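You operate a simulated robot arm through the tools that you are given. There is no shell and no other tool. Be economical: measure what you need, move in short steps, check, and stop when the job is done.

The job below is to be done with a simulated robot arm. You get a single attempt, and the scene is never put back.

Task
The line is bled: unrig the master shell and lift it out of the tester jig.
Fine: grey and orange coupling on their pegs, purple cap in the white cap tray, clamp open, shell on the bench beside the jig.

The check looks at the end state, three seconds after you hand in, the way a careful person would. Anything else that was tipped, shoved, dropped, spilled or broken makes it a failure. A push-on lid holds only when it is set on centred and level and pressed home; a screw cap is set on level and turned clockwise until tight.

Robot
A 6-joint arm with a two-finger parallel gripper, fixed in place. Base frame: the origin is at the foot of the arm, x ahead of it, y to its left, z up; the work surface is at about z = 0.87. Lengths are in m, angles in degrees, forces in N, time in s.
With the tool pointing down near the work surface it reaches from about 0.26 to 0.68 m from the base axis. Its first joint turns from -66.0 to 66.0 degrees. Payload 2.9 kg.
The tool frame sits at the grasp point between the pads (the TCP): z along the fingers, y along the line on which they close. The tips reach 0.03 m beyond it. Largest opening 0.11 m; finger width 0.02, thickness 0.01; the body of the gripper, 0.048 by 0.112 m, starts 0.055 m behind the TCP.
Orientation is told as [roll, pitch, yaw] about the base's x, y, z axes, in that order, counted from this pose: with the fingers straight down and closing along the base's y, the tool's x points along the base's -x, its y along +y and its z along -z.

Tools
- The arm moves only by the tool nudge_tool. Its argument "moves" is a list of rows, each a list of 7 numbers: the turn, a rotation vector about the tool's x, y, z in units of 8 degrees (1.0 is 8 degrees), then the shift along the tool's x, y, z in units of 40 mm (1.0 is 40 mm), then the gripper command, from -1 (shut) to 1 (fully open), values between in proportion. In form: [[rx, ry, rz, dx, dy, dz, claw], ...]. A call has 1 to 12 rows; each row shifts and turns the commanded pose from where the row before left it, along the tool's axes as they then stand. A call with a number of a shift or a turn outside -1 to 1 is refused whole. A row lasts 0.2 s, in which the tool goes at most 0.05 m and 8.6 degrees; a call with a longer step from one row to the next is refused whole, and so is a gripper value outside its range. A pose out of reach is approached as far as the arm can. The call stops where the force on the tool passes 70 N (or 10 N more than at its start, if that is more) or the arm is blocked; 0.2 s more then pass. The fingers move at their own pace (about 0.108 m/s each) and stop on an object; they squeeze with about 39 N. The grip force told is the motor's: it shows also when the fingers shut on nothing. Time passes only in rows, and 0.2 s behind the last, so rows that do not move let the fingers close. It gives the time, the measured TCP pose, the force on the tool (base axes), the opening and the grip force at its end, in the units of the frame above (readings bear some noise).
- Cameras (640 x 400 px; columns grow to the right, rows downward): "scene" is fixed at [0.0882, 0.4635, 1.3609]; the picture's right is [-0.44, -0.90, 0.00], its down [-0.70, 0.34, -0.63] and it looks along [0.57, -0.28, -0.78] (base axes); focal length 214 px, centre (320, 200). "wrist" rides on the gripper at [-0.036, 0, -0.057] in the tool frame; the picture's right is [0.00, -1.00, 0.00], its down [0.97, 0.00, -0.24] and it looks along [0.24, 0.00, 0.97] (tool axes); focal length 218 px, centre (320, 200).
- snapshot(camera): a new picture of that camera. No time passes.
- point_at(camera, pixels): for up to 12 pixels [column, row] of the newest picture of that camera ("zoom" is the newest enlarged one), the place [x, y, z] in the base frame of the surface seen there, good to about 0.002 m. No time passes.
- inspect(camera, box): a new picture of the part [left, top, right, bottom] of that camera's present view, enlarged. No time passes.
- hand_in(): hands the job in; it is judged then, once.

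Go step by step. Measure first, check grasps and placings, and put right what went wrong. The budget is 80 turns and 38 pictures, counting those below and the enlarged ones. Unless the task says otherwise, let go and move clear before handing in, and close with one line.

The tools are called after ">>>" as name(argument=value, ...) on one line, values as JSON. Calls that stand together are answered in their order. nudge_tool: Moves the arm, as the interface text tells. Its arguments: {"type":"object","properties":{"moves":{"type":"array","items":{"type":"array","items":{"type":"number"}}}},"required":["moves"]} The other tools are called the same way: snapshot (camera) takes a picture; point_at (camera, pixels) gives the place of the surface under pixels of a picture; inspect (camera, box) takes an enlarged picture of a part of a camera's view; hand_in () hands the job in.

At the start:

```text
time_s: 0.0
tcp_pos: [0.3813, -0.1711, 1.2872]
tcp_rot: [-0.1, 0.1, 0.0]
force: [-0.9, 0.2, 0.0]
width: 0.11
grasp_force: 0.1
```

scene: 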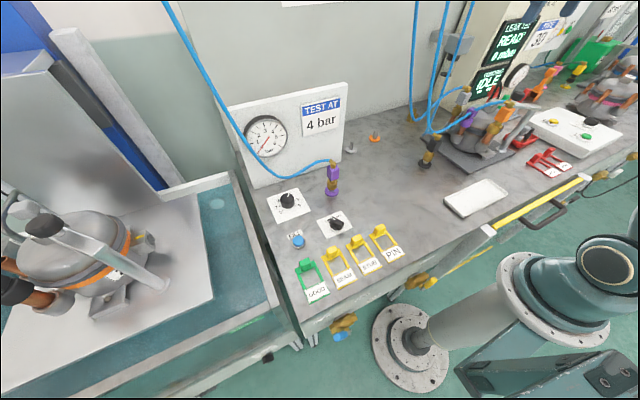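
wrist: 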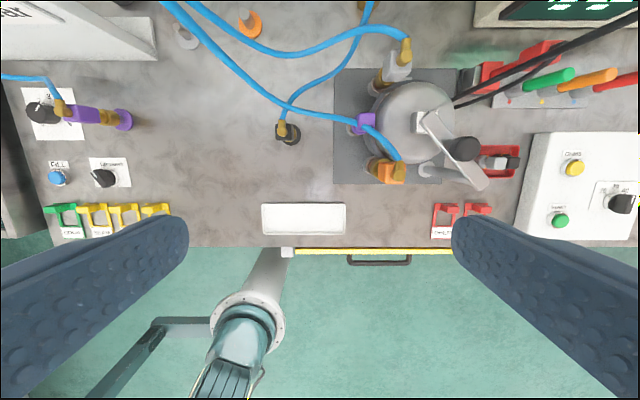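

The wrist picture shows the jig with the shell around (410,125): grey coupling near (398,65), orange at (385,170), purple at (362,123), and a toggle clamp at (460,150). The pegs are at (185,35) and (250,22), and the white tray is at (303,218). I'll enlarge and measure these.

>>> inspect(camera="wrist", box=[320, 20, 530, 200])

>>> inspect(camera="scene", box=[320, 50, 640, 250])

>>> point_at(camera="wrist", pixels=[[185, 35], [250, 22], [303, 218], [398, 65], [404, 45], [385, 170], [362, 123], [415, 110], [460, 148], [287, 130], [350, 75], [425, 170]])

```text
2.22 times, centred on (425, 110) of wrist
```

zoom: 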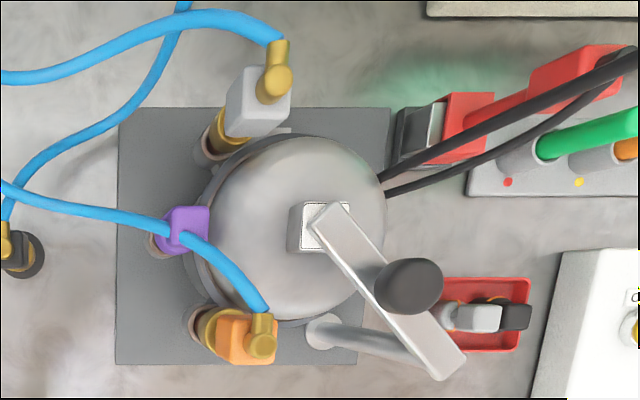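

```text
2.00 times, centred on (480, 150) of scene
```

zoom: 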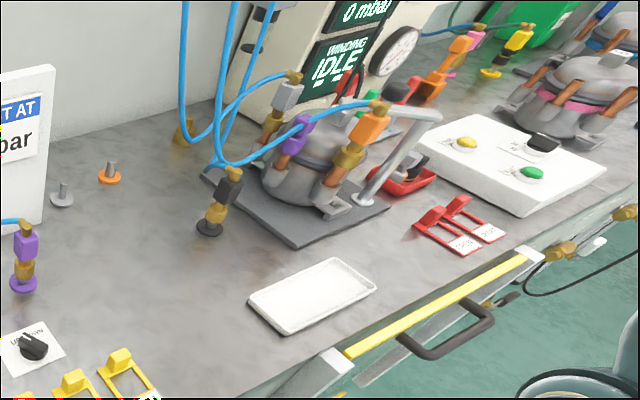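

```text
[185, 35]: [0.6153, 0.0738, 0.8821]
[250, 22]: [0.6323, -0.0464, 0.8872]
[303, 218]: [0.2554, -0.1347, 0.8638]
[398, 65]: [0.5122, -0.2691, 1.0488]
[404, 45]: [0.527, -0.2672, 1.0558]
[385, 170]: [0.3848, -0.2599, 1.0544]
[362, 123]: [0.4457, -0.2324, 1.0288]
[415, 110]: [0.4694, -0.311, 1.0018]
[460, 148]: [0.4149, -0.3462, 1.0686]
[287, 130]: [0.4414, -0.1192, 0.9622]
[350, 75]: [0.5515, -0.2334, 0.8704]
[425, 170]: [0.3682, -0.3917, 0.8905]
```

The couplings seem to be blocks with brass collars on tilted nozzles. I need closer views of the couplings and of the clamp mechanism.

>>> inspect(camera="scene", box=[410, 70, 550, 170])

>>> nudge_tool(moves=[[0, 0, 0, 0, -1, 0.3, 1], [0, 0, 0, 0, -1, 0.3, 1], [0, 0, 0, 0, -1, 0.3, 1], [0, 0, 0, 0.3, 0, 0.3, 1]])

>>> snapshot(camera="wrist")

```text
4.00 times, centred on (480, 120) of scene
```

zoom: 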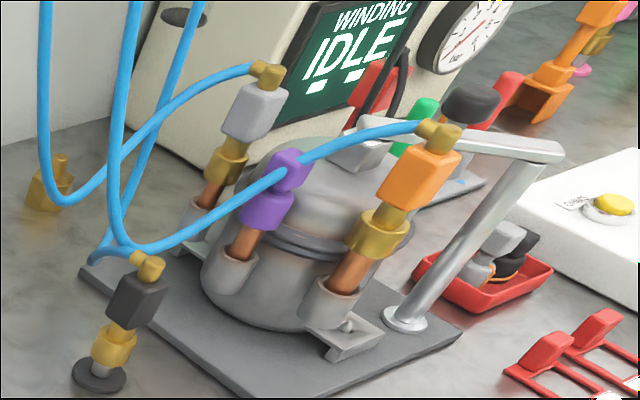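

```text
time_s: 1.0
tcp_pos: [0.3695, -0.2923, 1.24]
tcp_rot: [-0.1, 0.0, 0.1]
force: [-0.4, 0.3, 0.5]
width: 0.1098
grasp_force: 0.1
```

```text
32 pictures are left
```

wrist: 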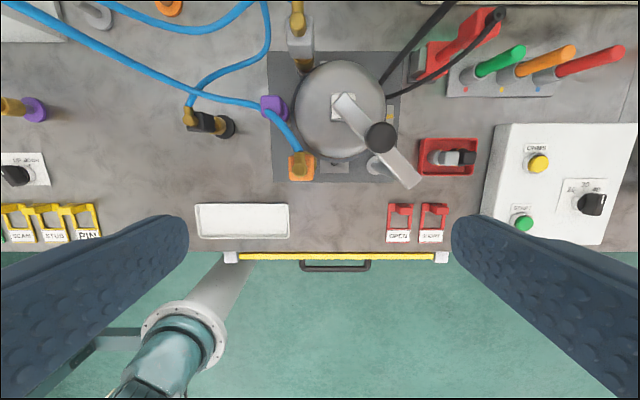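

The three stubs stand upright. Orange and grey carry hoses, and the orange hose runs over the purple cap, so orange goes first. I'll measure details in the zoom and wrist pictures.

>>> point_at(camera="zoom", pixels=[[412, 175], [378, 235], [350, 268], [335, 300], [435, 140], [252, 112], [225, 165], [268, 205], [245, 240], [235, 275], [350, 155], [133, 300]])

>>> point_at(camera="wrist", pixels=[[342, 97], [415, 182], [405, 160], [381, 136], [375, 168], [300, 165], [299, 22], [302, 45], [272, 103], [385, 108], [300, 110], [335, 165]])

>>> inspect(camera="wrist", box=[250, 0, 450, 200])

```text
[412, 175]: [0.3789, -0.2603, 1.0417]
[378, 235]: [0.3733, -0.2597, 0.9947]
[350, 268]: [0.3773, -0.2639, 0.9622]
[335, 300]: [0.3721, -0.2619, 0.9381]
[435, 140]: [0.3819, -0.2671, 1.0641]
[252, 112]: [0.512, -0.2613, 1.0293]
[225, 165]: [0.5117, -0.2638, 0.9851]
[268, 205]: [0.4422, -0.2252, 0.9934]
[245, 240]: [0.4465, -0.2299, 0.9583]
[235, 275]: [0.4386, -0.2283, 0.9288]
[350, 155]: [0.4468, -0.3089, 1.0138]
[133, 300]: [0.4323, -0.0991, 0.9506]
```

```text
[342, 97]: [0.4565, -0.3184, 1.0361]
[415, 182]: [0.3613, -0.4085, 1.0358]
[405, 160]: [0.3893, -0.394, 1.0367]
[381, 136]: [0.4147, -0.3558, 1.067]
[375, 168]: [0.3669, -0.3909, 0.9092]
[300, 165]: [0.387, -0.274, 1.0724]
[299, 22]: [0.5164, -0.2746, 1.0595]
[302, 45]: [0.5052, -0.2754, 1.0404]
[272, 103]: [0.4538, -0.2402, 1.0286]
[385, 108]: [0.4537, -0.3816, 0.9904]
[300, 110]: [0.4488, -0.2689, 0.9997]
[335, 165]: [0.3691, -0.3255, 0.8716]
```

```text
2.00 times, centred on (350, 100) of wrist
```

zoom: 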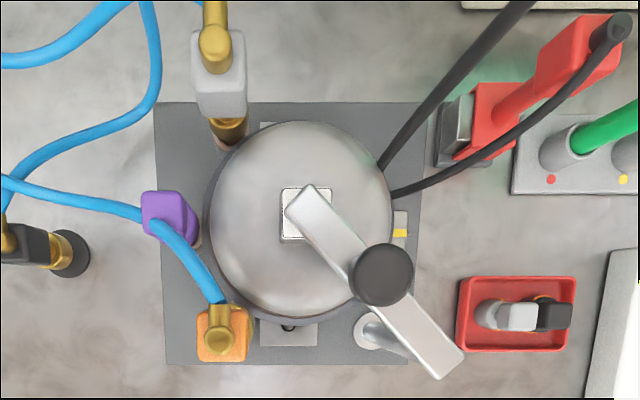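

Orange's axis is at about (0.386, -0.270), with the block between z 1.02 and 1.06. I'll go above it with the fingers partly open and look before descending.

>>> nudge_tool(moves=[[0, 0, 0, -0.4, 0.56, 0.5, 0.1], [0, 0, 0, 0, 0, 1, 0.1], [0, 0, 0, 0, 0, 1, 0.1]])

>>> snapshot(camera="wrist")

>>> inspect(camera="scene", box=[420, 60, 560, 160])

```text
time_s: 1.8
tcp_pos: [0.3847, -0.2693, 1.1385]
tcp_rot: [0.0, 0.1, 0.1]
force: [0.2, 0.0, -0.1]
width: 0.0608
grasp_force: 0.1
```

```text
30 pictures are left
```

wrist: 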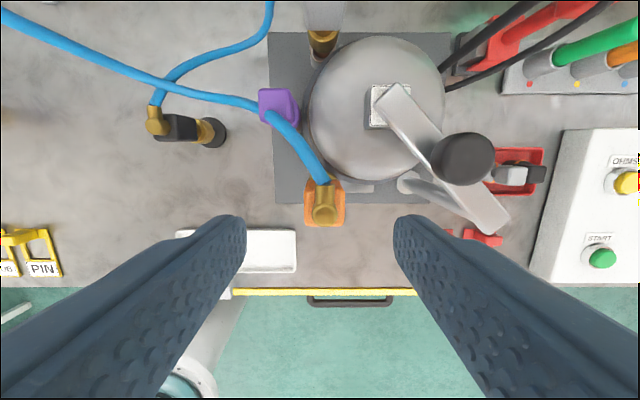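

```text
4.00 times, centred on (490, 110) of scene
```

zoom: 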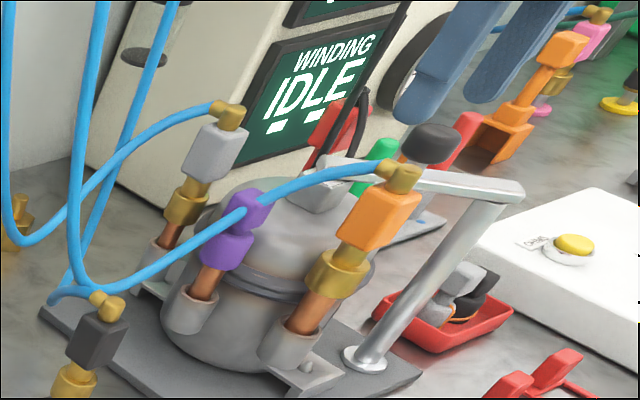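

Orange's block is centred near (324,205) between the fingers. I'll measure its exact sides.

>>> point_at(camera="wrist", pixels=[[308, 205], [342, 205], [325, 224], [325, 205], [325, 188], [310, 215], [340, 215]])

>>> point_at(camera="zoom", pixels=[[372, 190], [362, 235], [395, 215], [340, 265], [335, 290], [320, 300], [400, 180]])

```text
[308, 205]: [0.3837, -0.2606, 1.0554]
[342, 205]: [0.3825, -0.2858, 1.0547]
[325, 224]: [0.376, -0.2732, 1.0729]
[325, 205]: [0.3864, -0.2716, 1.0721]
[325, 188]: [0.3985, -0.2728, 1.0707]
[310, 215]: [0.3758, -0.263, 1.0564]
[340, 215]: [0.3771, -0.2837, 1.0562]
```

```text
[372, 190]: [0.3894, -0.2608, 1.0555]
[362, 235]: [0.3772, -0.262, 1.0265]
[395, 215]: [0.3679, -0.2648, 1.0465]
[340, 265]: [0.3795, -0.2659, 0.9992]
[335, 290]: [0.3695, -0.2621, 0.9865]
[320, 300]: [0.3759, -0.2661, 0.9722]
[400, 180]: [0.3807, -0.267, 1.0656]
```

Orange's block centre is about (0.382, -0.272). I'll descend to z 1.035 and close.

>>> nudge_tool(moves=[[0, 0, 0, 0.07, -0.07, 0.9, 0.1], [0, 0, 0, 0, 0, 0.9, 0.1], [0, 0, 0, 0, 0, 0.78, 0.1], [0, 0, 0, 0, 0, 0, -1], [0, 0, 0, 0, 0, 0, -1]])

>>> inspect(camera="scene", box=[420, 60, 560, 160])

```text
time_s: 3.0
tcp_pos: [0.3828, -0.2712, 1.0371]
tcp_rot: [-0.2, 0.0, 0.0]
force: [0.0, -1.4, -0.4]
width: 0.0276
grasp_force: 39.2
```

```text
4.00 times, centred on (490, 110) of scene
```

zoom: 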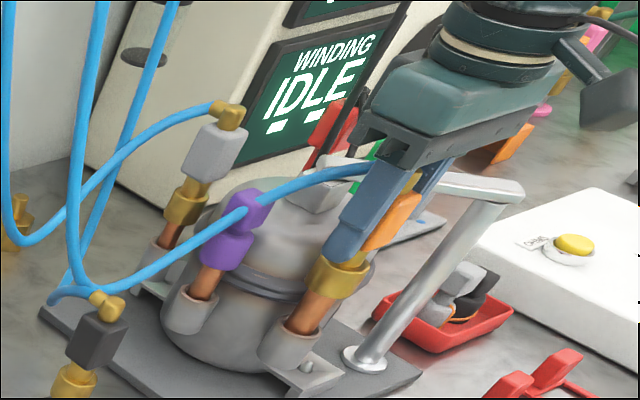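

The grip is good, at width 0.0276 and 39 N. I'll pull gently upward.

>>> nudge_tool(moves=[[0, 0, 0, 0, 0, -0.25, -1], [0, 0, 0, 0, 0, -0.25, -1], [0, 0, 0, 0, 0, -0.25, -1]])

>>> inspect(camera="scene", box=[420, 60, 560, 160])

```text
time_s: 3.8
tcp_pos: [0.3816, -0.2729, 1.0653]
tcp_rot: [-0.2, 0.0, 0.1]
force: [-0.5, 0.1, -1.4]
width: 0.0277
grasp_force: 39.1
```

```text
4.00 times, centred on (490, 110) of scene
```

zoom: 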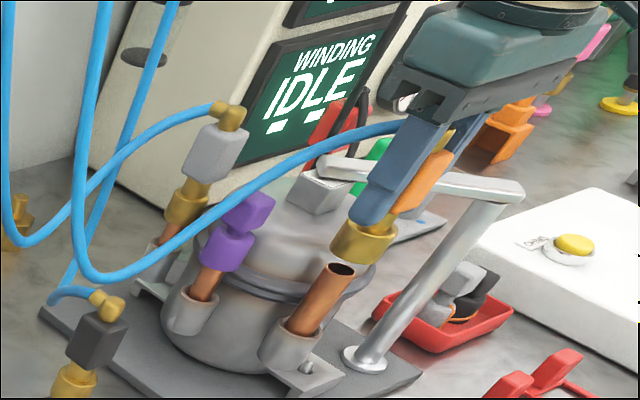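

Orange is free of its stub. I'll lift it, carry it in +y, then look at the pegs.

>>> nudge_tool(moves=[[0, 0, 0, 0, 0, -1, -1], [0, 0, 0, 0, 0, -1, -1], [0, 0, 0, 0, 0, -0.8, -1], [0, 0, 0, 0, 0.95, 0, -1], [0, 0, 0, 0, 0.95, 0, -1], [0, 0, 0, 0, 0.95, 0, -1], [0, 0, 0, 0, 0.95, 0, -1], [0, 0, 0, 0, 0.95, 0, -1], [0, 0, 0, -0.8, 0.9, 0, -1], [0, 0, 0, -1, 0, 0, -1]])

>>> snapshot(camera="wrist")

>>> snapshot(camera="scene")

```text
time_s: 6.0
tcp_pos: [0.4541, -0.0446, 1.1749]
tcp_rot: [-0.1, 0.1, 0.0]
force: [0.4, 0.1, 0.0]
width: 0.0275
grasp_force: 38.7
```

```text
26 pictures are left
```

wrist: 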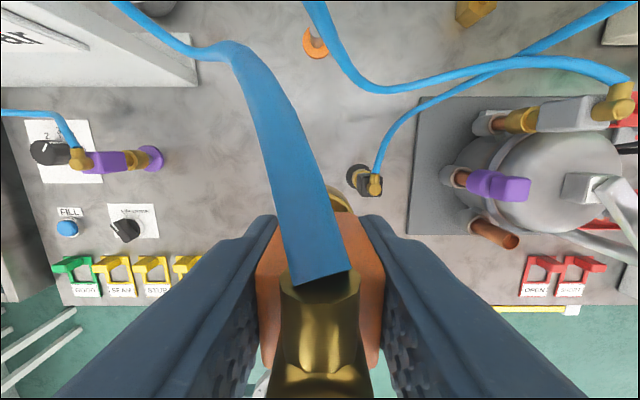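

```text
25 pictures are left
```

scene: 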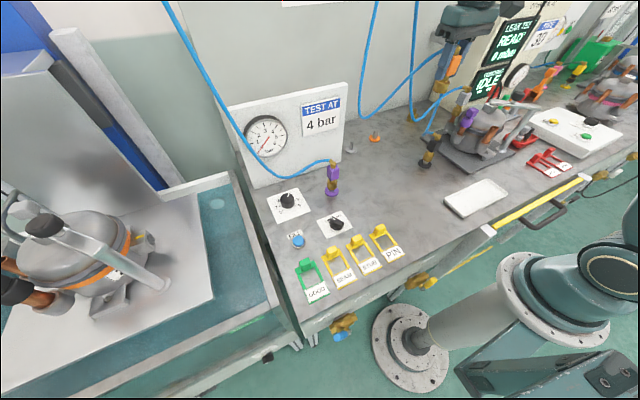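

Orange is held and its hose follows. Now I'll measure the pegs with a scene enlargement around (360,140).

>>> inspect(camera="scene", box=[320, 100, 420, 170])

>>> point_at(camera="wrist", pixels=[[316, 42], [316, 52], [305, 45], [328, 45], [195, 65], [150, 5], [175, 5], [350, 10], [460, 15]])

```text
5.71 times, centred on (370, 135) of scene
```

zoom: 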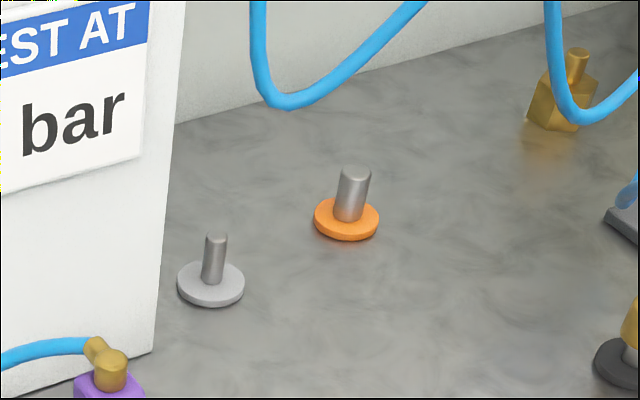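

```text
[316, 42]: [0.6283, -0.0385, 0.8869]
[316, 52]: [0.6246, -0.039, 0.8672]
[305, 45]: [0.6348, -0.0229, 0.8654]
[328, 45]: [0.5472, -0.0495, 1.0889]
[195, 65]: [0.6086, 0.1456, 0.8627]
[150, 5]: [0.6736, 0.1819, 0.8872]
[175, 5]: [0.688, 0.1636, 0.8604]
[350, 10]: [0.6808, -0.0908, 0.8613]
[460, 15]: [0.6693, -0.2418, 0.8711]
```

>>> point_at(camera="zoom", pixels=[[355, 172], [346, 205], [317, 218], [376, 222], [346, 238], [355, 192], [217, 238], [212, 270], [180, 285], [243, 287], [212, 304], [152, 350]])

```text
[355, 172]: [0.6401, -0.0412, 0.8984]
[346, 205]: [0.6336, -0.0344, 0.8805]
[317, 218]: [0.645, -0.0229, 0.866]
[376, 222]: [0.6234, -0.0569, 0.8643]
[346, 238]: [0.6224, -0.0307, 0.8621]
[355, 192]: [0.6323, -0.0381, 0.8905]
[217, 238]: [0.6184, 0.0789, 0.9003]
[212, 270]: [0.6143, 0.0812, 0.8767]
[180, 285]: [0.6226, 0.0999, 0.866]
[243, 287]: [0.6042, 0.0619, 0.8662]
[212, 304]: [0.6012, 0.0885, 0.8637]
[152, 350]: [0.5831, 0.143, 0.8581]
```

Orange peg axis is about (0.637, -0.041) and grey about (0.617, 0.079). I'll check how the coupling sits relative to the TCP before the fit, using the held collar and the bare stub.

>>> inspect(camera="scene", box=[415, 30, 515, 180])

>>> point_at(camera="wrist", pixels=[[512, 241], [505, 244], [500, 232], [490, 230], [340, 195], [265, 240], [372, 240], [370, 260]])

```text
2.67 times, centred on (465, 105) of scene
```

zoom: 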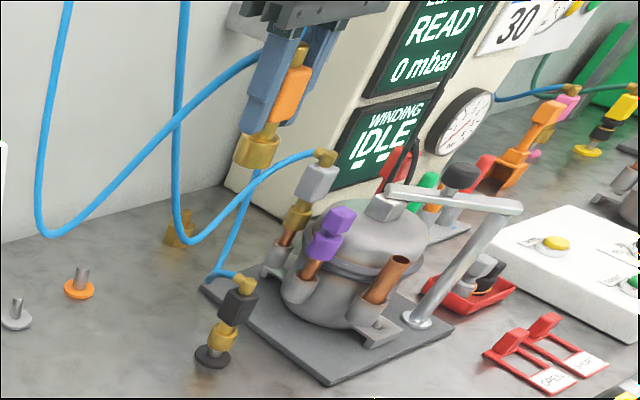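

```text
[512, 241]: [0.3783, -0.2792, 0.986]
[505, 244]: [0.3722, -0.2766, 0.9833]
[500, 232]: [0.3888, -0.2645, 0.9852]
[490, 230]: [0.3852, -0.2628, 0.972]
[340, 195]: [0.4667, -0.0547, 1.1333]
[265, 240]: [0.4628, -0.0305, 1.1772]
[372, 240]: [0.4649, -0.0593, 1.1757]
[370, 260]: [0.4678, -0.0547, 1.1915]
```

>>> point_at(camera="zoom", pixels=[[255, 155], [238, 155], [272, 160], [256, 166], [263, 130], [290, 90], [398, 262], [398, 256], [390, 262], [408, 262], [385, 285]])

```text
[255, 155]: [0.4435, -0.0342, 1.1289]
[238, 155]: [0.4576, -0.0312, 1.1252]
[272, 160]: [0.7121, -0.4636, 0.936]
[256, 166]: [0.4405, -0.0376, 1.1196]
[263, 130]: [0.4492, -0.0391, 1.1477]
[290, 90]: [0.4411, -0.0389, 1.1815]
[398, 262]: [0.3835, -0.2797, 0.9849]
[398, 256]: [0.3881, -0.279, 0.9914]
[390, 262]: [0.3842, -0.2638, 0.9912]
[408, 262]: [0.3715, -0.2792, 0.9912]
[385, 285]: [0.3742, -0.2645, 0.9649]
```

The collar sits about on the TCP axis, with its bottom 0.056 below the TCP. I'll refine the orange peg with a wrist enlargement.

>>> inspect(camera="wrist", box=[280, 10, 360, 70])

```text
6.67 times, centred on (320, 40) of wrist
```

zoom: 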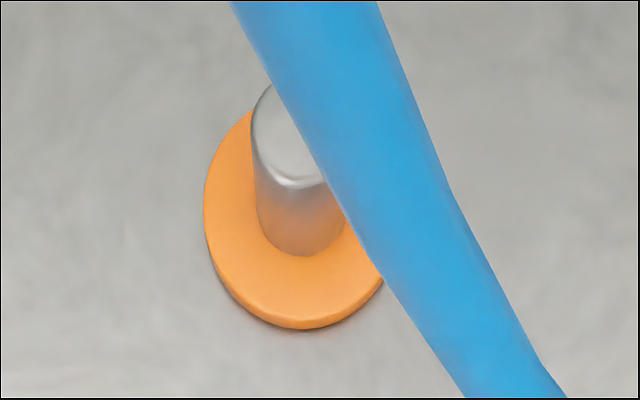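

>>> point_at(camera="zoom", pixels=[[300, 135], [290, 185], [256, 140], [300, 245], [300, 318], [210, 215], [255, 120]])

```text
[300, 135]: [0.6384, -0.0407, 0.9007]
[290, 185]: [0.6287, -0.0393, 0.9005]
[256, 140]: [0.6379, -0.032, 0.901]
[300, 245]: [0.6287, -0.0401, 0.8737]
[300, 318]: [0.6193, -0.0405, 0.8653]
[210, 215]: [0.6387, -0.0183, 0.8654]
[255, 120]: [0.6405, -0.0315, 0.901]
```

The orange peg axis is at (0.6387, -0.041), with its top at z 0.902. I'll move above it and hover.

>>> nudge_tool(moves=[[0, 0, 0, -0.93, 0.09, 0, -1], [0, 0, 0, -0.93, 0, 0, -1], [0, 0, 0, -0.93, 0, 0, -1], [0, 0, 0, -0.93, 0, 0, -1], [0, 0, 0, -0.91, 0, 0, -1], [0, 0, 0, 0, 0, 1, -1], [0, 0, 0, 0, 0, 1, -1], [0, 0, 0, 0, 0, 1, -1], [0, 0, 0, 0, 0, 1, -1], [0, 0, 0, 0, 0, 0.75, -1], [0, 0, 0, 0, 0, 0, -1]])

>>> inspect(camera="scene", box=[320, 80, 420, 170])

```text
time_s: 8.4
tcp_pos: [0.6066, -0.0438, 0.983]
tcp_rot: [0.0, 0.0, 0.1]
force: [-0.1, 0.1, -1.6]
width: 0.0275
grasp_force: 39.4
out of reach, approached as far as the arm can: row 5
```

```text
4.44 times, centred on (370, 125) of scene
```

zoom: 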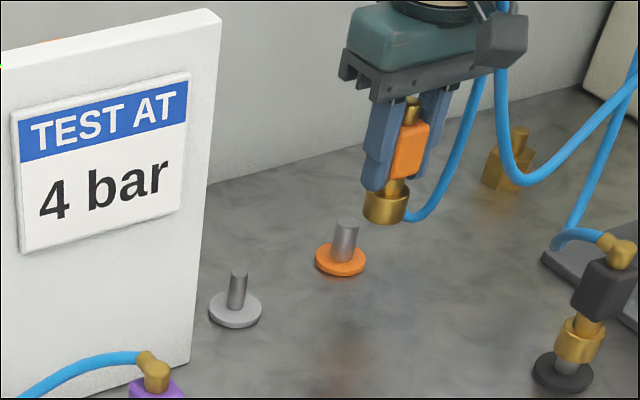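

High up, the reach cut the x travel short. It's lower now, so I'll shift the remaining 33 mm.

>>> nudge_tool(moves=[[0, 0, 0, -0.41, 0.06, 0, -1], [0, 0, 0, -0.41, 0, 0, -1], [0, 0, 0, 0, 0, 0, -1]])

>>> inspect(camera="scene", box=[335, 90, 415, 150])

```text
time_s: 9.2
tcp_pos: [0.6387, -0.0398, 0.9819]
tcp_rot: [0.0, 0.1, 0.0]
force: [-0.4, 0.2, 0.1]
width: 0.0273
grasp_force: 39.6
```

```text
6.67 times, centred on (375, 120) of scene
```

zoom: 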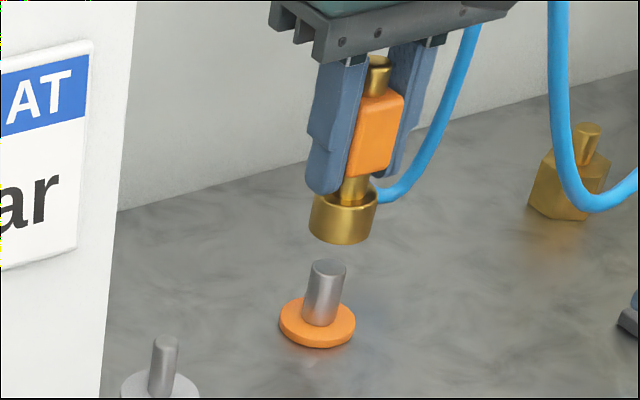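

>>> point_at(camera="zoom", pixels=[[341, 238], [316, 225], [370, 230], [329, 266], [318, 310], [325, 290]])

```text
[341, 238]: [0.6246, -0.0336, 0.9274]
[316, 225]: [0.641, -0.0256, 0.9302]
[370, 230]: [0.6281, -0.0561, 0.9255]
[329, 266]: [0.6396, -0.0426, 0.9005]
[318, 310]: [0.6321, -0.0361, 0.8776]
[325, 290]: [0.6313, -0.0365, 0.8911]
```

The collar axis agrees with the peg axis to about 1 mm. I'll lower in small steps and watch the force.

>>> nudge_tool(moves=[[0, 0, 0, 0, -0.02, 0.25, -1], [0, 0, 0, 0, 0, 0.25, -1], [0, 0, 0, 0, 0, 0.25, -1], [0, 0, 0, 0, 0, 0.15, -1], [0, 0, 0, 0, 0, 0, -1]])

```text
time_s: 10.4
tcp_pos: [0.6397, -0.0407, 0.9478]
tcp_rot: [0.0, 0.2, 0.0]
force: [-0.1, -0.4, -0.6]
width: 0.0274
grasp_force: 39.0
```

The collar bottom is now below the peg top with no force, so it is on the peg. Continuing down to contact.

>>> nudge_tool(moves=[[0, 0, 0, 0, 0, 0.15, -1], [0, 0, 0, 0, 0, 0.15, -1], [0, 0, 0, 0, 0, 0.15, -1], [0, 0, 0, 0, 0, 0.15, -1], [0, 0, 0, 0, 0, 0, -1]])

>>> inspect(camera="scene", box=[335, 90, 415, 150])

```text
time_s: 11.6
tcp_pos: [0.6413, -0.0405, 0.9361]
tcp_rot: [0.0, -1.3, -0.1]
force: [-10.8, 0.0, 61.4]
width: 0.0277
grasp_force: 38.9
```

```text
6.67 times, centred on (375, 120) of scene
```

zoom: 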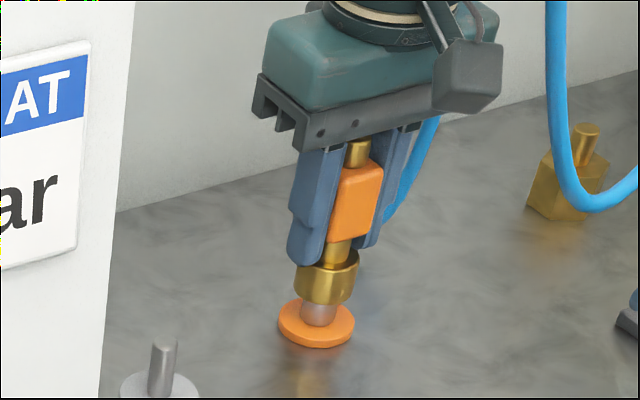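

It has bottomed on the peg and looks like the parked black coupling. I'll relieve the force, open slightly and rise.

>>> nudge_tool(moves=[[0, 0, 0, 0, 0, -0.25, -1], [0, 0, 0, 0, 0, 0, 0.0], [0, 0, 0, 0, 0, 0, 0.0], [0, 0, 0, 0, 0, -1, 0.0], [0, 0, 0, 0, 0, -1, 0.0], [0, 0, 0, 0.9, 0, -0.5, 0.0], [0, 0, 0, 1, 0, -0.5, 0.0]])

>>> inspect(camera="scene", box=[320, 70, 540, 190])

```text
time_s: 13.2
tcp_pos: [0.5632, -0.0407, 1.0532]
tcp_rot: [0.0, 0.0, 0.2]
force: [1.0, -1.2, -0.1]
width: 0.055
grasp_force: 0.1
```

```text
2.91 times, centred on (430, 130) of scene
```

zoom: 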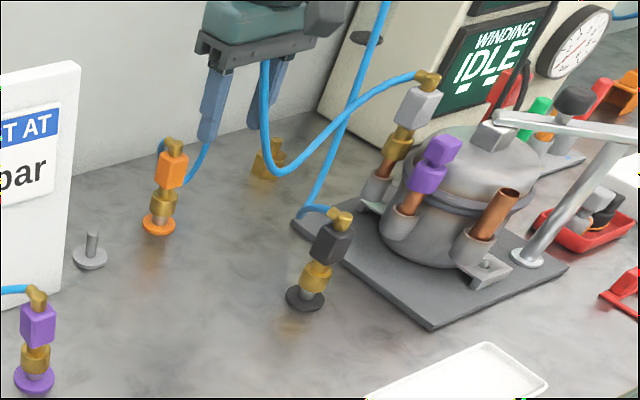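

Orange is parked. Next is grey, so I'll move above it and measure.

>>> nudge_tool(moves=[[0, 0, 0, 0, 0, -1, 0.1], [0, 0, 0, 0, 0, -1, 0.1], [0, 0, 0, 0.3, -0.95, -0.3, 0.1], [0, 0, 0, 0.3, -0.95, 0, 0.1], [0, 0, 0, 0.3, -0.95, 0, 0.1], [0, 0, 0, 0.3, -0.95, 0, 0.1], [0, 0, 0, 0, -0.95, 0, 0.1], [0, 0, 0, 0, -1, 0, 0.1]])

>>> snapshot(camera="wrist")

>>> point_at(camera="zoom", pixels=[[408, 100], [420, 110], [435, 112], [412, 125], [395, 150], [430, 80], [385, 180], [427, 180], [438, 150], [410, 205]])

```text
time_s: 15.0
tcp_pos: [0.5164, -0.2705, 1.1458]
tcp_rot: [-0.1, 0.1, 0.1]
force: [-0.8, 0.4, -0.3]
width: 0.0606
grasp_force: 0.1
```

```text
17 pictures are left
```

wrist: 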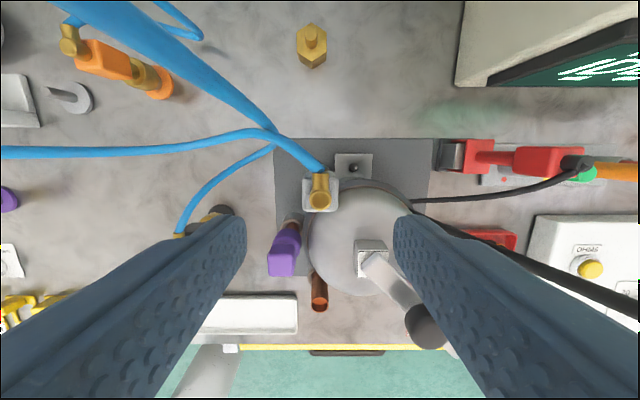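

```text
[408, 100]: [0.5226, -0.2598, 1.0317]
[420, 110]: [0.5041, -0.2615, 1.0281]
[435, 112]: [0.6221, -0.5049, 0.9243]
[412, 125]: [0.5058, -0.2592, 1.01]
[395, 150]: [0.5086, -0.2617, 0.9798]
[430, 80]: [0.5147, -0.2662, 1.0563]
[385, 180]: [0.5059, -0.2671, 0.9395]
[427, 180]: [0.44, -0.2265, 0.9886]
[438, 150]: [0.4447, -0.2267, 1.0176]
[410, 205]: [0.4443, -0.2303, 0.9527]
```

Grey's block is centred near (320,192). I'll measure that and check where the black cable at (412,200)–(640,300) runs.

>>> point_at(camera="wrist", pixels=[[320, 205], [320, 180], [307, 195], [334, 195], [307, 205], [334, 205], [412, 200], [470, 200], [450, 225], [600, 290], [570, 165], [317, 302]])

>>> inspect(camera="wrist", box=[250, 140, 450, 310])

```text
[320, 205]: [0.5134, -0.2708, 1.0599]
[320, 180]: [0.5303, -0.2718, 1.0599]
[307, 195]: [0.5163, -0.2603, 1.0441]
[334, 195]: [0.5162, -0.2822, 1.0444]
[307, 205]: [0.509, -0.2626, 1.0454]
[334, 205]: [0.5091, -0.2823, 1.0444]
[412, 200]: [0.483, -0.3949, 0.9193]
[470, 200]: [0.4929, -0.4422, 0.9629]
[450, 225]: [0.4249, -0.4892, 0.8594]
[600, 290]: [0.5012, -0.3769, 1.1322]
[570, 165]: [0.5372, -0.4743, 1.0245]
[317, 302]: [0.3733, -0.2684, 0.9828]
```

```text
2.35 times, centred on (350, 225) of wrist
```

zoom: 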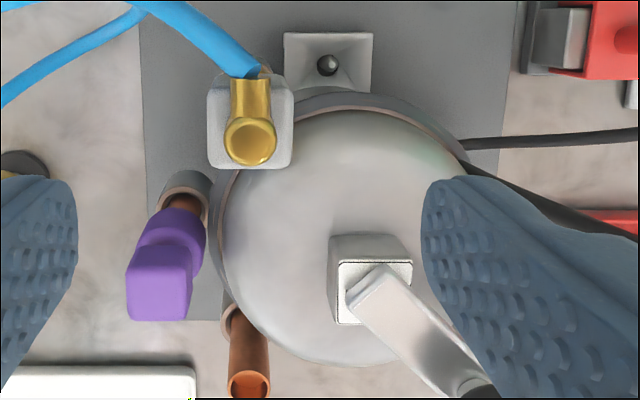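

Grey's axis is about (0.516, -0.2715), with the block top at z 1.045. The dome is close on the -y side, so I'll use a narrower opening and stop at z 1.033.

>>> nudge_tool(moves=[[0, 0, 0, 0, -0.02, 0.9, -0.15], [0, 0, 0, 0, 0, 0.9, -0.15], [0, 0, 0, 0, 0, 0.6, -0.15], [0, 0, 0, 0, 0, 0.41, -0.15], [0, 0, 0, 0, 0, 0, -1], [0, 0, 0, 0, 0, 0, -1]])

```text
time_s: 16.4
tcp_pos: [0.5155, -0.2708, 1.0326]
tcp_rot: [0.0, -0.1, 0.0]
force: [-0.2, -0.8, 0.1]
width: 0.0274
grasp_force: 38.8
```

Gripped. Pulling up in small steps.

>>> nudge_tool(moves=[[0, 0, 0, 0, 0, -0.25, -1], [0, 0, 0, 0, 0, -0.25, -1], [0, 0, 0, 0, 0, -0.25, -1], [0, 0, 0, 0, 0, -0.5, -1], [0, 0, 0, 0, 0, -1, -1], [0, 0, 0, 0, 0, -0.5, -1]])

>>> inspect(camera="scene", box=[420, 40, 560, 160])

```text
time_s: 17.8
tcp_pos: [0.5152, -0.2714, 1.1425]
tcp_rot: [-0.1, 0.1, 0.2]
force: [-0.3, 0.3, -1.3]
width: 0.0274
grasp_force: 39.4
```

```text
3.33 times, centred on (490, 100) of scene
```

zoom: 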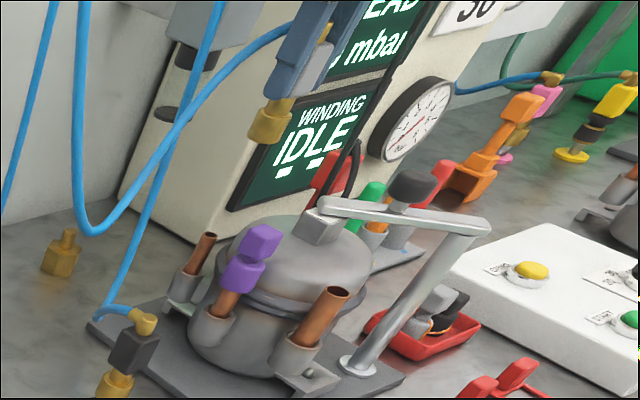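

Grey is free. I'll measure its collar relative to the TCP.

>>> point_at(camera="zoom", pixels=[[265, 138], [268, 125], [252, 125], [288, 132], [270, 108], [207, 238], [200, 255], [430, 20], [390, 80], [345, 150]])

```text
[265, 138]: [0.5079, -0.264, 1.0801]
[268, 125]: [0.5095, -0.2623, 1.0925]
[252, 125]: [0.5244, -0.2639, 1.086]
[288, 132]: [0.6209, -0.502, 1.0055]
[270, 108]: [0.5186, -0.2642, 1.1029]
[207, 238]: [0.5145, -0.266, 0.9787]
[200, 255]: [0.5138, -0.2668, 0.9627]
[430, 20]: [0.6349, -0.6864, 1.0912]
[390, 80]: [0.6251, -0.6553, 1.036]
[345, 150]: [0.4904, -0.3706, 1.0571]
```

Grey's collar bottom is about 0.063 below the TCP and its axis is about 4 mm ahead in x. I'll carry it in +y to in front of the grey peg and look again.

>>> nudge_tool(moves=[[0, 0, 0, 0.2, 0.9, 0, -1], [0, 0, 0, 0.2, 0.97, 0, -1], [0, 0, 0, 0.2, 0.97, 0, -1], [0, 0, 0, 0, 0.97, 0, -1], [0, 0, 0, 0, 0.97, 0, -1], [0, 0, 0, 0, 0.97, 0, -1], [0, 0, 0, 0, 0.97, 0.2, -1], [0, 0, 0, 0, 0.97, 0.5, -1], [0, 0, 0, 0, 0.97, 0.9, -1], [0, 0, 0, 0, 0.1, 0.9, -1], [0, 0, 0, 0, 0, 0.9, -1]])

>>> snapshot(camera="scene")

```text
refused: row 9 steps farther than a row can; nothing moved
```

```text
14 pictures are left
```

scene: 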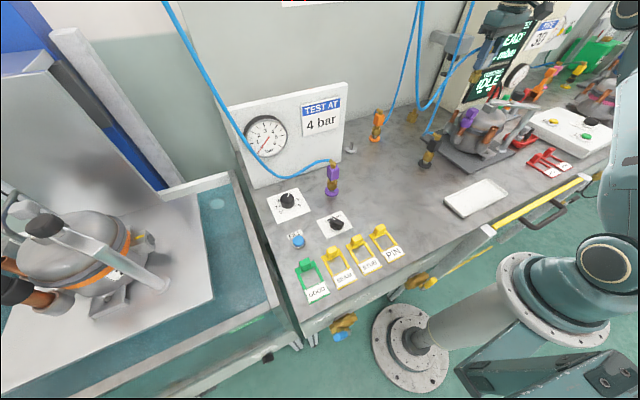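

>>> point_at(camera="scene", pixels=[[347, 84], [343, 84], [339, 168], [330, 84], [345, 120], [386, 112], [400, 75]])

>>> nudge_tool(moves=[[0, 0, 0, 0.2, 0.9, 0, -1], [0, 0, 0, 0.2, 0.97, 0, -1], [0, 0, 0, 0.2, 0.97, 0, -1], [0, 0, 0, 0, 0.97, 0, -1], [0, 0, 0, 0, 0.97, 0, -1], [0, 0, 0, 0, 0.97, 0, -1], [0, 0, 0, 0, 0.97, 0.2, -1], [0, 0, 0, 0, 0.97, 0.5, -1], [0, 0, 0, 0, 0.97, 0.5, -1], [0, 0, 0, 0, 0.1, 0.9, -1], [0, 0, 0, 0, 0, 0.9, -1], [0, 0, 0, 0, 0, 0.9, -1]])

```text
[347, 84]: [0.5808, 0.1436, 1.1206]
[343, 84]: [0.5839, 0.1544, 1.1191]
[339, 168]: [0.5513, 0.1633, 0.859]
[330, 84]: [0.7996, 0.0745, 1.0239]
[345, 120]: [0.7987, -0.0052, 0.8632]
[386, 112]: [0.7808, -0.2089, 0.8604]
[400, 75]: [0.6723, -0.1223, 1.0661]
```

```text
time_s: 20.4
tcp_pos: [0.4913, 0.0783, 0.9857]
tcp_rot: [0.1, 0.0, 0.1]
force: [-0.3, 0.4, -1.1]
width: 0.0275
grasp_force: 38.8
```

The board's edge is at y 0.1436, and the gripper body reaches about 0.134, so it clears. I'll advance in x to hover over the peg.

>>> nudge_tool(moves=[[0, 0, 0, -0.9, 0, 0, -1], [0, 0, 0, -0.9, 0, 0, -1], [0, 0, 0, -0.9, 0, 0, -1], [0, 0, 0, -0.39, 0, 0, -1], [0, 0, 0, 0, 0, 0, -1]])

>>> inspect(camera="scene", box=[310, 100, 390, 160])

```text
time_s: 21.6
tcp_pos: [0.6142, 0.0791, 0.988]
tcp_rot: [-0.1, 0.0, 0.1]
force: [0.8, 0.4, 0.0]
width: 0.027
grasp_force: 39.2
```

```text
6.67 times, centred on (350, 130) of scene
```

zoom: 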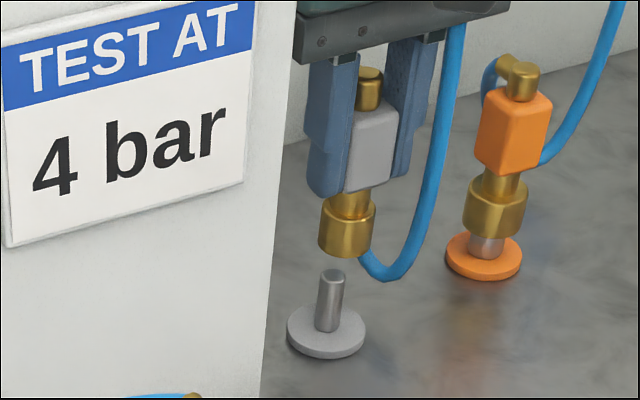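

>>> point_at(camera="zoom", pixels=[[345, 250], [345, 230], [322, 238], [371, 242], [331, 274], [329, 300], [327, 318], [320, 300], [341, 300]])

```text
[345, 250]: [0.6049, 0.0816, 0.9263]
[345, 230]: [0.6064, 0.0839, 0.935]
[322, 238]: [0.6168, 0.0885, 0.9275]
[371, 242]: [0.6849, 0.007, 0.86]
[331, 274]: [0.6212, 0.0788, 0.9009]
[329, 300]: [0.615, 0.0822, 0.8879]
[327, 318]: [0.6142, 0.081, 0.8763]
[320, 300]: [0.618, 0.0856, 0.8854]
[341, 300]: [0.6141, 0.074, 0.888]
```

The collar bottom (347,242) is about 11 px right of the peg line, roughly 5 mm along the picture's right axis. I'll shift by (+0.002, +0.0045) and recheck.

>>> nudge_tool(moves=[[0, 0, 0, -0.06, 0.11, 0.1, -1], [0, 0, 0, 0, 0, 0.1, -1], [0, 0, 0, 0, 0, 0, -1]])

>>> inspect(camera="scene", box=[334, 118, 374, 148])

```text
time_s: 22.4
tcp_pos: [0.6163, 0.0828, 0.9795]
tcp_rot: [0.0, -0.1, 0.1]
force: [-0.2, 0.2, -1.2]
width: 0.0273
grasp_force: 39.0
```

```text
13.33 times, centred on (354, 133) of scene
```

zoom: 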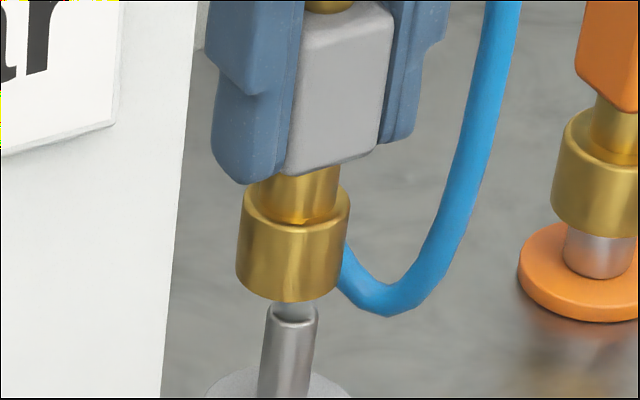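

Now the collar (centre 289 at row 277) is about 6 px, or 1.7 mm, left of the peg line (296). I'll check the depth too.

>>> point_at(camera="zoom", pixels=[[289, 285], [290, 260], [291, 245], [288, 350], [289, 335], [287, 370], [295, 308]])

```text
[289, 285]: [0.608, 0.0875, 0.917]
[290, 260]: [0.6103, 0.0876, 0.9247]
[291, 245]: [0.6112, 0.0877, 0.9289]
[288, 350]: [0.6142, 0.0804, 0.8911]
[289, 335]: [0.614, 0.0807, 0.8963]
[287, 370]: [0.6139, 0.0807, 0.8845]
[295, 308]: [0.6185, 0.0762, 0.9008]
```

>>> nudge_tool(moves=[[0, 0, 0, 0.02, -0.045, 0.1, -1], [0, 0, 0, 0, 0, 0.1, -1], [0, 0, 0, 0, 0, 0.15, -1], [0, 0, 0, 0, 0, 0.15, -1], [0, 0, 0, 0, 0, 0, -1]])

```text
time_s: 23.6
tcp_pos: [0.6159, 0.0827, 0.9587]
tcp_rot: [-0.1, 0.0, -0.1]
force: [-0.1, -5.1, -0.5]
width: 0.0276
grasp_force: 38.7
```

The collar has passed the peg top with no vertical force and a slight side force. Continuing down.

>>> nudge_tool(moves=[[0, 0, 0, 0, 0, 0.1, -1], [0, 0, 0, 0, 0, 0.1, -1], [0, 0, 0, 0, 0, 0.1, -1], [0, 0, 0, 0, 0, 0.1, -1], [0, 0, 0, 0, 0, 0, -1]])

>>> inspect(camera="scene", box=[320, 108, 380, 153])

```text
time_s: 24.8
tcp_pos: [0.6183, 0.0826, 0.9467]
tcp_rot: [0.0, -0.6, 0.0]
force: [4.7, -7.8, 26.4]
width: 0.0275
grasp_force: 38.7
```

```text
8.89 times, centred on (350, 130) of scene
```

zoom: 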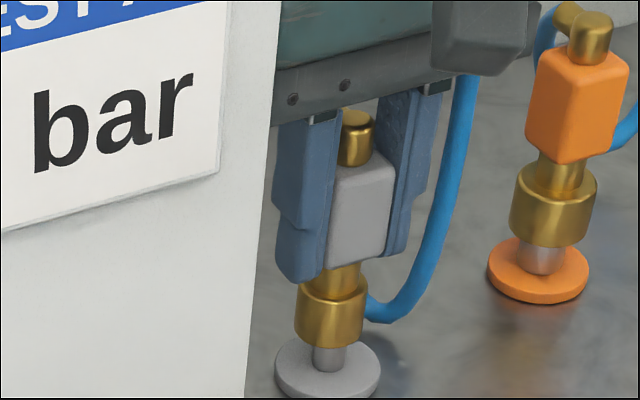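

Contact is 26 N and the collar is nearly as deep as orange's. I'll press slightly more to confirm it's home, then release.

>>> nudge_tool(moves=[[0, 0, 0, 0, 0, 0.1, -1], [0, 0, 0, 0, 0, 0, -1]])

```text
time_s: 25.4
tcp_pos: [0.6172, 0.082, 0.9433]
tcp_rot: [0.0, -0.4, 0.1]
force: [3.4, -6.6, 25.9]
width: 0.0273
grasp_force: 39.2
```

>>> nudge_tool(moves=[[0, 0, 0, 0, 0, 0.1, -1], [0, 0, 0, 0, 0, 0.05, -1], [0, 0, 0, 0, 0, 0, -1]])

```text
time_s: 26.2
tcp_pos: [0.6168, 0.0828, 0.9329]
tcp_rot: [0.0, -0.2, 0.1]
force: [3.9, -5.4, 16.0]
width: 0.0276
grasp_force: 39.1
```

>>> inspect(camera="scene", box=[320, 108, 380, 153])

```text
8.89 times, centred on (350, 130) of scene
```

zoom: 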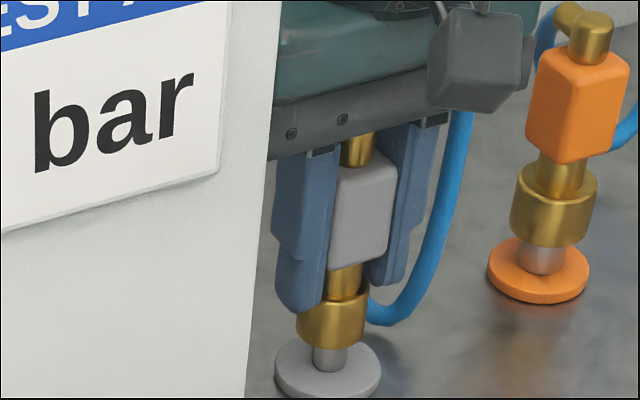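

The coupling did not move and the pads just slid, so it is fully home. I'll relax, release and rise.

>>> nudge_tool(moves=[[0, 0, 0, 0, 0, 0, -0.2], [0, 0, 0, 0, 0, 0, -0.2], [0, 0, 0, 0, 0, -0.5, -0.2], [0, 0, 0, 0, 0, -1, -0.2], [0, 0, 0, 0.5, 0, -1, -0.2], [0, 0, 0, 1, -0.3, -0.5, 0], [0, 0, 0, 1, -0.5, -0.5, 0], [0, 0, 0, 0.6, -1, -0.3, 0], [0, 0, 0, 0.6, -1, 0, 0], [0, 0, 0, 0.5, -1, 0, 0], [0, 0, 0, 0, -1, 0, 0], [0, 0, 0, 0, -1, 0, 0]])

>>> nudge_tool(moves=[[0, 0, 0, 0, -0.95, 0, 0], [0, 0, 0, 0, -0.65, 0, 0]])

>>> snapshot(camera="wrist")

>>> inspect(camera="scene", box=[320, 70, 540, 190])

```text
time_s: 28.8
tcp_pos: [0.4485, -0.1505, 1.0836]
tcp_rot: [-0.1, 0.0, 0.1]
force: [0.5, 0.4, -0.4]
width: 0.0549
grasp_force: 0.1
```

```text
time_s: 29.4
tcp_pos: [0.4486, -0.2135, 1.0848]
tcp_rot: [-0.1, 0.0, 0.1]
force: [-0.4, -1.3, -0.3]
width: 0.0551
grasp_force: 0.1
```

```text
9 pictures are left
```

wrist: 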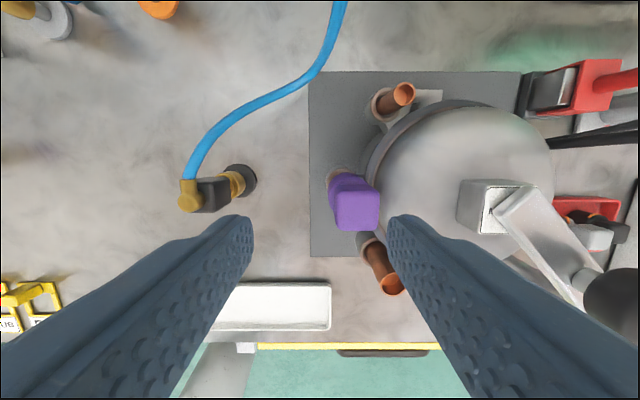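

```text
2.91 times, centred on (430, 130) of scene
```

zoom: 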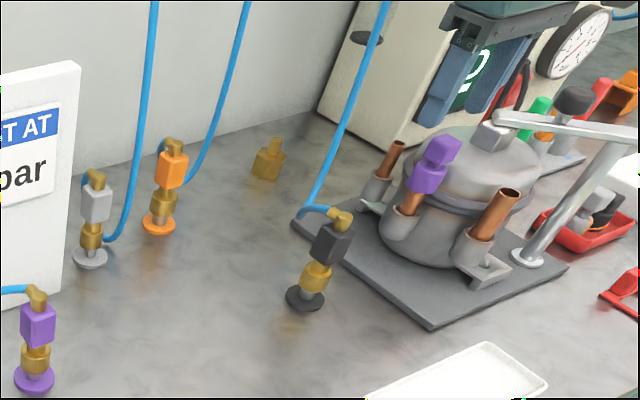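

Both couplings are parked. Now the purple cap at (357,210), plus the tray and clamp geometry.

>>> point_at(camera="wrist", pixels=[[357, 210], [340, 195], [376, 195], [339, 226], [376, 226], [372, 175], [485, 195], [475, 210], [215, 325], [325, 325], [325, 288], [270, 305]])

>>> point_at(camera="zoom", pixels=[[440, 150], [425, 180], [408, 210], [372, 398], [545, 385], [485, 345], [460, 380], [500, 125], [485, 140], [560, 205], [527, 258], [575, 98]])

```text
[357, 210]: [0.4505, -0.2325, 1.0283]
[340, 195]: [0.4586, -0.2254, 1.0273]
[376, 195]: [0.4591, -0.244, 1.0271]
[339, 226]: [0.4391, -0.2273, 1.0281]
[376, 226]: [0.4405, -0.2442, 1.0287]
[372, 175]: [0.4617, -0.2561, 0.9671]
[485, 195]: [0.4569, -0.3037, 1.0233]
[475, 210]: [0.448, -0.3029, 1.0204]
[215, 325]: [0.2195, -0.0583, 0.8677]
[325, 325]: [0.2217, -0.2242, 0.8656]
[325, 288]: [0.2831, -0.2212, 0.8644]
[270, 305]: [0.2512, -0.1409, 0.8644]
```

```text
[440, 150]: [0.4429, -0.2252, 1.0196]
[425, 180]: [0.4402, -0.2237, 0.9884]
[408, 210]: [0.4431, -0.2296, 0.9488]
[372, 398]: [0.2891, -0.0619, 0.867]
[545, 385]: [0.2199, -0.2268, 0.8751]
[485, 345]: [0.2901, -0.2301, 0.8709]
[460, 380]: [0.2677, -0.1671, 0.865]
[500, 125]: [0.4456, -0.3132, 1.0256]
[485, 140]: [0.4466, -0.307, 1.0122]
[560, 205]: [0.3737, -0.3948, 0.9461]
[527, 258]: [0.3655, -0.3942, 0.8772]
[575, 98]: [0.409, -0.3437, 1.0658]
```

The cap centre is about (0.449, -0.2345) with its top at 1.028, and the dome beside it is near z 1.0. I'll grip its top 2 cm with TCP at 1.037. The tray centre is about (0.252, -0.143) with its floor at 0.865.

>>> nudge_tool(moves=[[0, 0, 0, 0, -0.525, 0, -0.2], [0, 0, 0, 0, 0, 0.6, -0.2], [0, 0, 0, 0, 0, 0.59, -0.2], [0, 0, 0, 0, 0, 0, -1], [0, 0, 0, 0, 0, 0, -1]])

>>> nudge_tool(moves=[[0, 0, 0, 0, 0, -0.25, -1], [0, 0, 0, 0, 0, -0.25, -1], [0, 0, 0, 0, 0, -0.25, -1], [0, 0, 0, 0, 0, -0.5, -1], [0, 0, 0, 0, 0, 0, -1]])

>>> inspect(camera="scene", box=[420, 60, 560, 160])

```text
time_s: 30.6
tcp_pos: [0.4473, -0.2349, 1.0378]
tcp_rot: [0.1, 0.0, 0.1]
force: [-0.6, 3.6, 1.5]
width: 0.0223
grasp_force: 39.5
```

```text
time_s: 31.8
tcp_pos: [0.4487, -0.2367, 1.0885]
tcp_rot: [-0.1, 0.0, 0.0]
force: [-0.3, 0.5, -0.9]
width: 0.0225
grasp_force: 39.3
```

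```text
4.00 times, centred on (490, 110) of scene
```

zoom: 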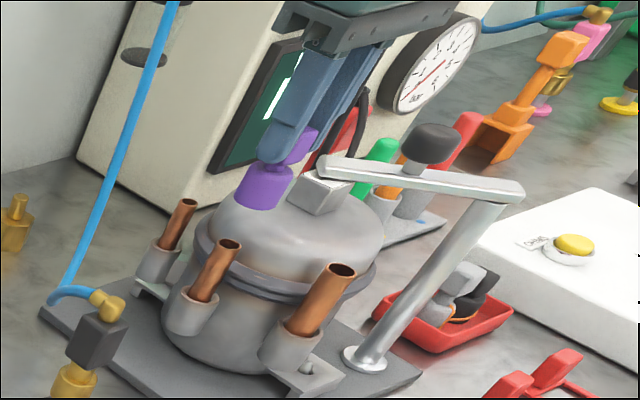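

The cap is off. I'll measure its bottom for placing, plus some shell, boss and clamp points.

>>> point_at(camera="zoom", pixels=[[255, 206], [258, 190], [320, 195], [300, 190], [335, 165], [430, 180], [510, 185], [480, 195], [440, 150], [430, 165], [300, 275], [360, 240]])

>>> nudge_tool(moves=[[0, 0, 0, 0, 0, -1, -1], [0, 0, 0, 0.9, 0.45, 0, -1], [0, 0, 0, 0.9, 0.45, 0, -1], [0, 0, 0, 0.9, 0.45, 0, -1], [0, 0, 0, 0.9, 0.45, 0, -1], [0, 0, 0, 0.9, 0.45, 0, -1], [0, 0, 0, 0.4, 0, 0.9, -1], [0, 0, 0, 0, 0, 0.9, -1], [0, 0, 0, 0, 0, 0.9, -1], [0, 0, 0, 0, 0, 0, -1]])

```text
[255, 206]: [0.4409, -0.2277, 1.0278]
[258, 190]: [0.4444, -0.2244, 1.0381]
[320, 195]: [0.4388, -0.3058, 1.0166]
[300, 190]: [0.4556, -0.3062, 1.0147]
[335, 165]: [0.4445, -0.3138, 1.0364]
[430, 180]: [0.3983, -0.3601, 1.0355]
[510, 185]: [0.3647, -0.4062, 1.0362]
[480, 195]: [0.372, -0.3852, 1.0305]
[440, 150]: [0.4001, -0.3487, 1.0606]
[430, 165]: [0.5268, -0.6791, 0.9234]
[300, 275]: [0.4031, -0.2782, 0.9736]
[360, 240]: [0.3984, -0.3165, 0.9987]
```

```text
time_s: 34.0
tcp_pos: [0.2511, -0.1452, 1.0194]
tcp_rot: [-0.1, -0.1, 0.1]
force: [-0.1, -0.6, -0.1]
width: 0.0223
grasp_force: 39.1
```

The cap bottom is about 0.064 below the TCP, so the floor contact should come at about 0.930. Lowering.

>>> nudge_tool(moves=[[0, 0, 0, 0, 0, 0.7, -1], [0, 0, 0, 0, 0, 0.7, -1], [0, 0, 0, 0, 0, 0.5, -1], [0, 0, 0, 0, 0, 0.2, -1], [0, 0, 0, 0, 0, 0.1, -1], [0, 0, 0, 0, 0, 0, -1]])

```text
time_s: 35.4
tcp_pos: [0.2519, -0.1442, 0.9317]
tcp_rot: [-0.1, 0.0, 0.0]
force: [0.3, -0.3, -0.2]
width: 0.0222
grasp_force: 39.5
```

>>> nudge_tool(moves=[[0, 0, 0, 0, 0, 0.05, -1], [0, 0, 0, 0, 0, 0.05, -1], [0, 0, 0, 0, 0, 0, -1]])

```text
time_s: 36.2
tcp_pos: [0.2533, -0.1447, 0.929]
tcp_rot: [-0.2, -0.1, 0.1]
force: [-4.7, 4.6, 34.1]
width: 0.022
grasp_force: 38.9
```

Floor contact. I'll ease off, open and rise.

>>> nudge_tool(moves=[[0, 0, 0, 0, 0, -0.06, -1], [0, 0, 0, 0, 0, 0, -0.2], [0, 0, 0, 0, 0, 0, -0.2], [0, 0, 0, 0, 0, -0.6, -0.2], [0, 0, 0, 0, 0, -1, -0.2], [0, 0, 0, 0, 0, -1, -0.2], [0, 0, 0, 0, -0.3, -1, -0.2], [0, 0, 0, 0, -0.9, -1, -0.2]])

>>> snapshot(camera="scene")

```text
refused: row 8 steps farther than a row can; nothing moved
```

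```text
6 pictures are left
```

scene: 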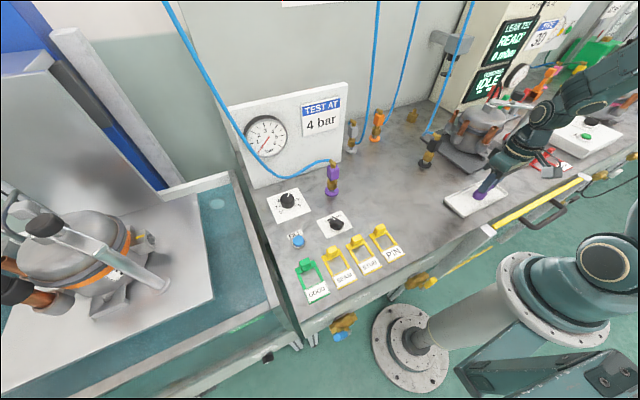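

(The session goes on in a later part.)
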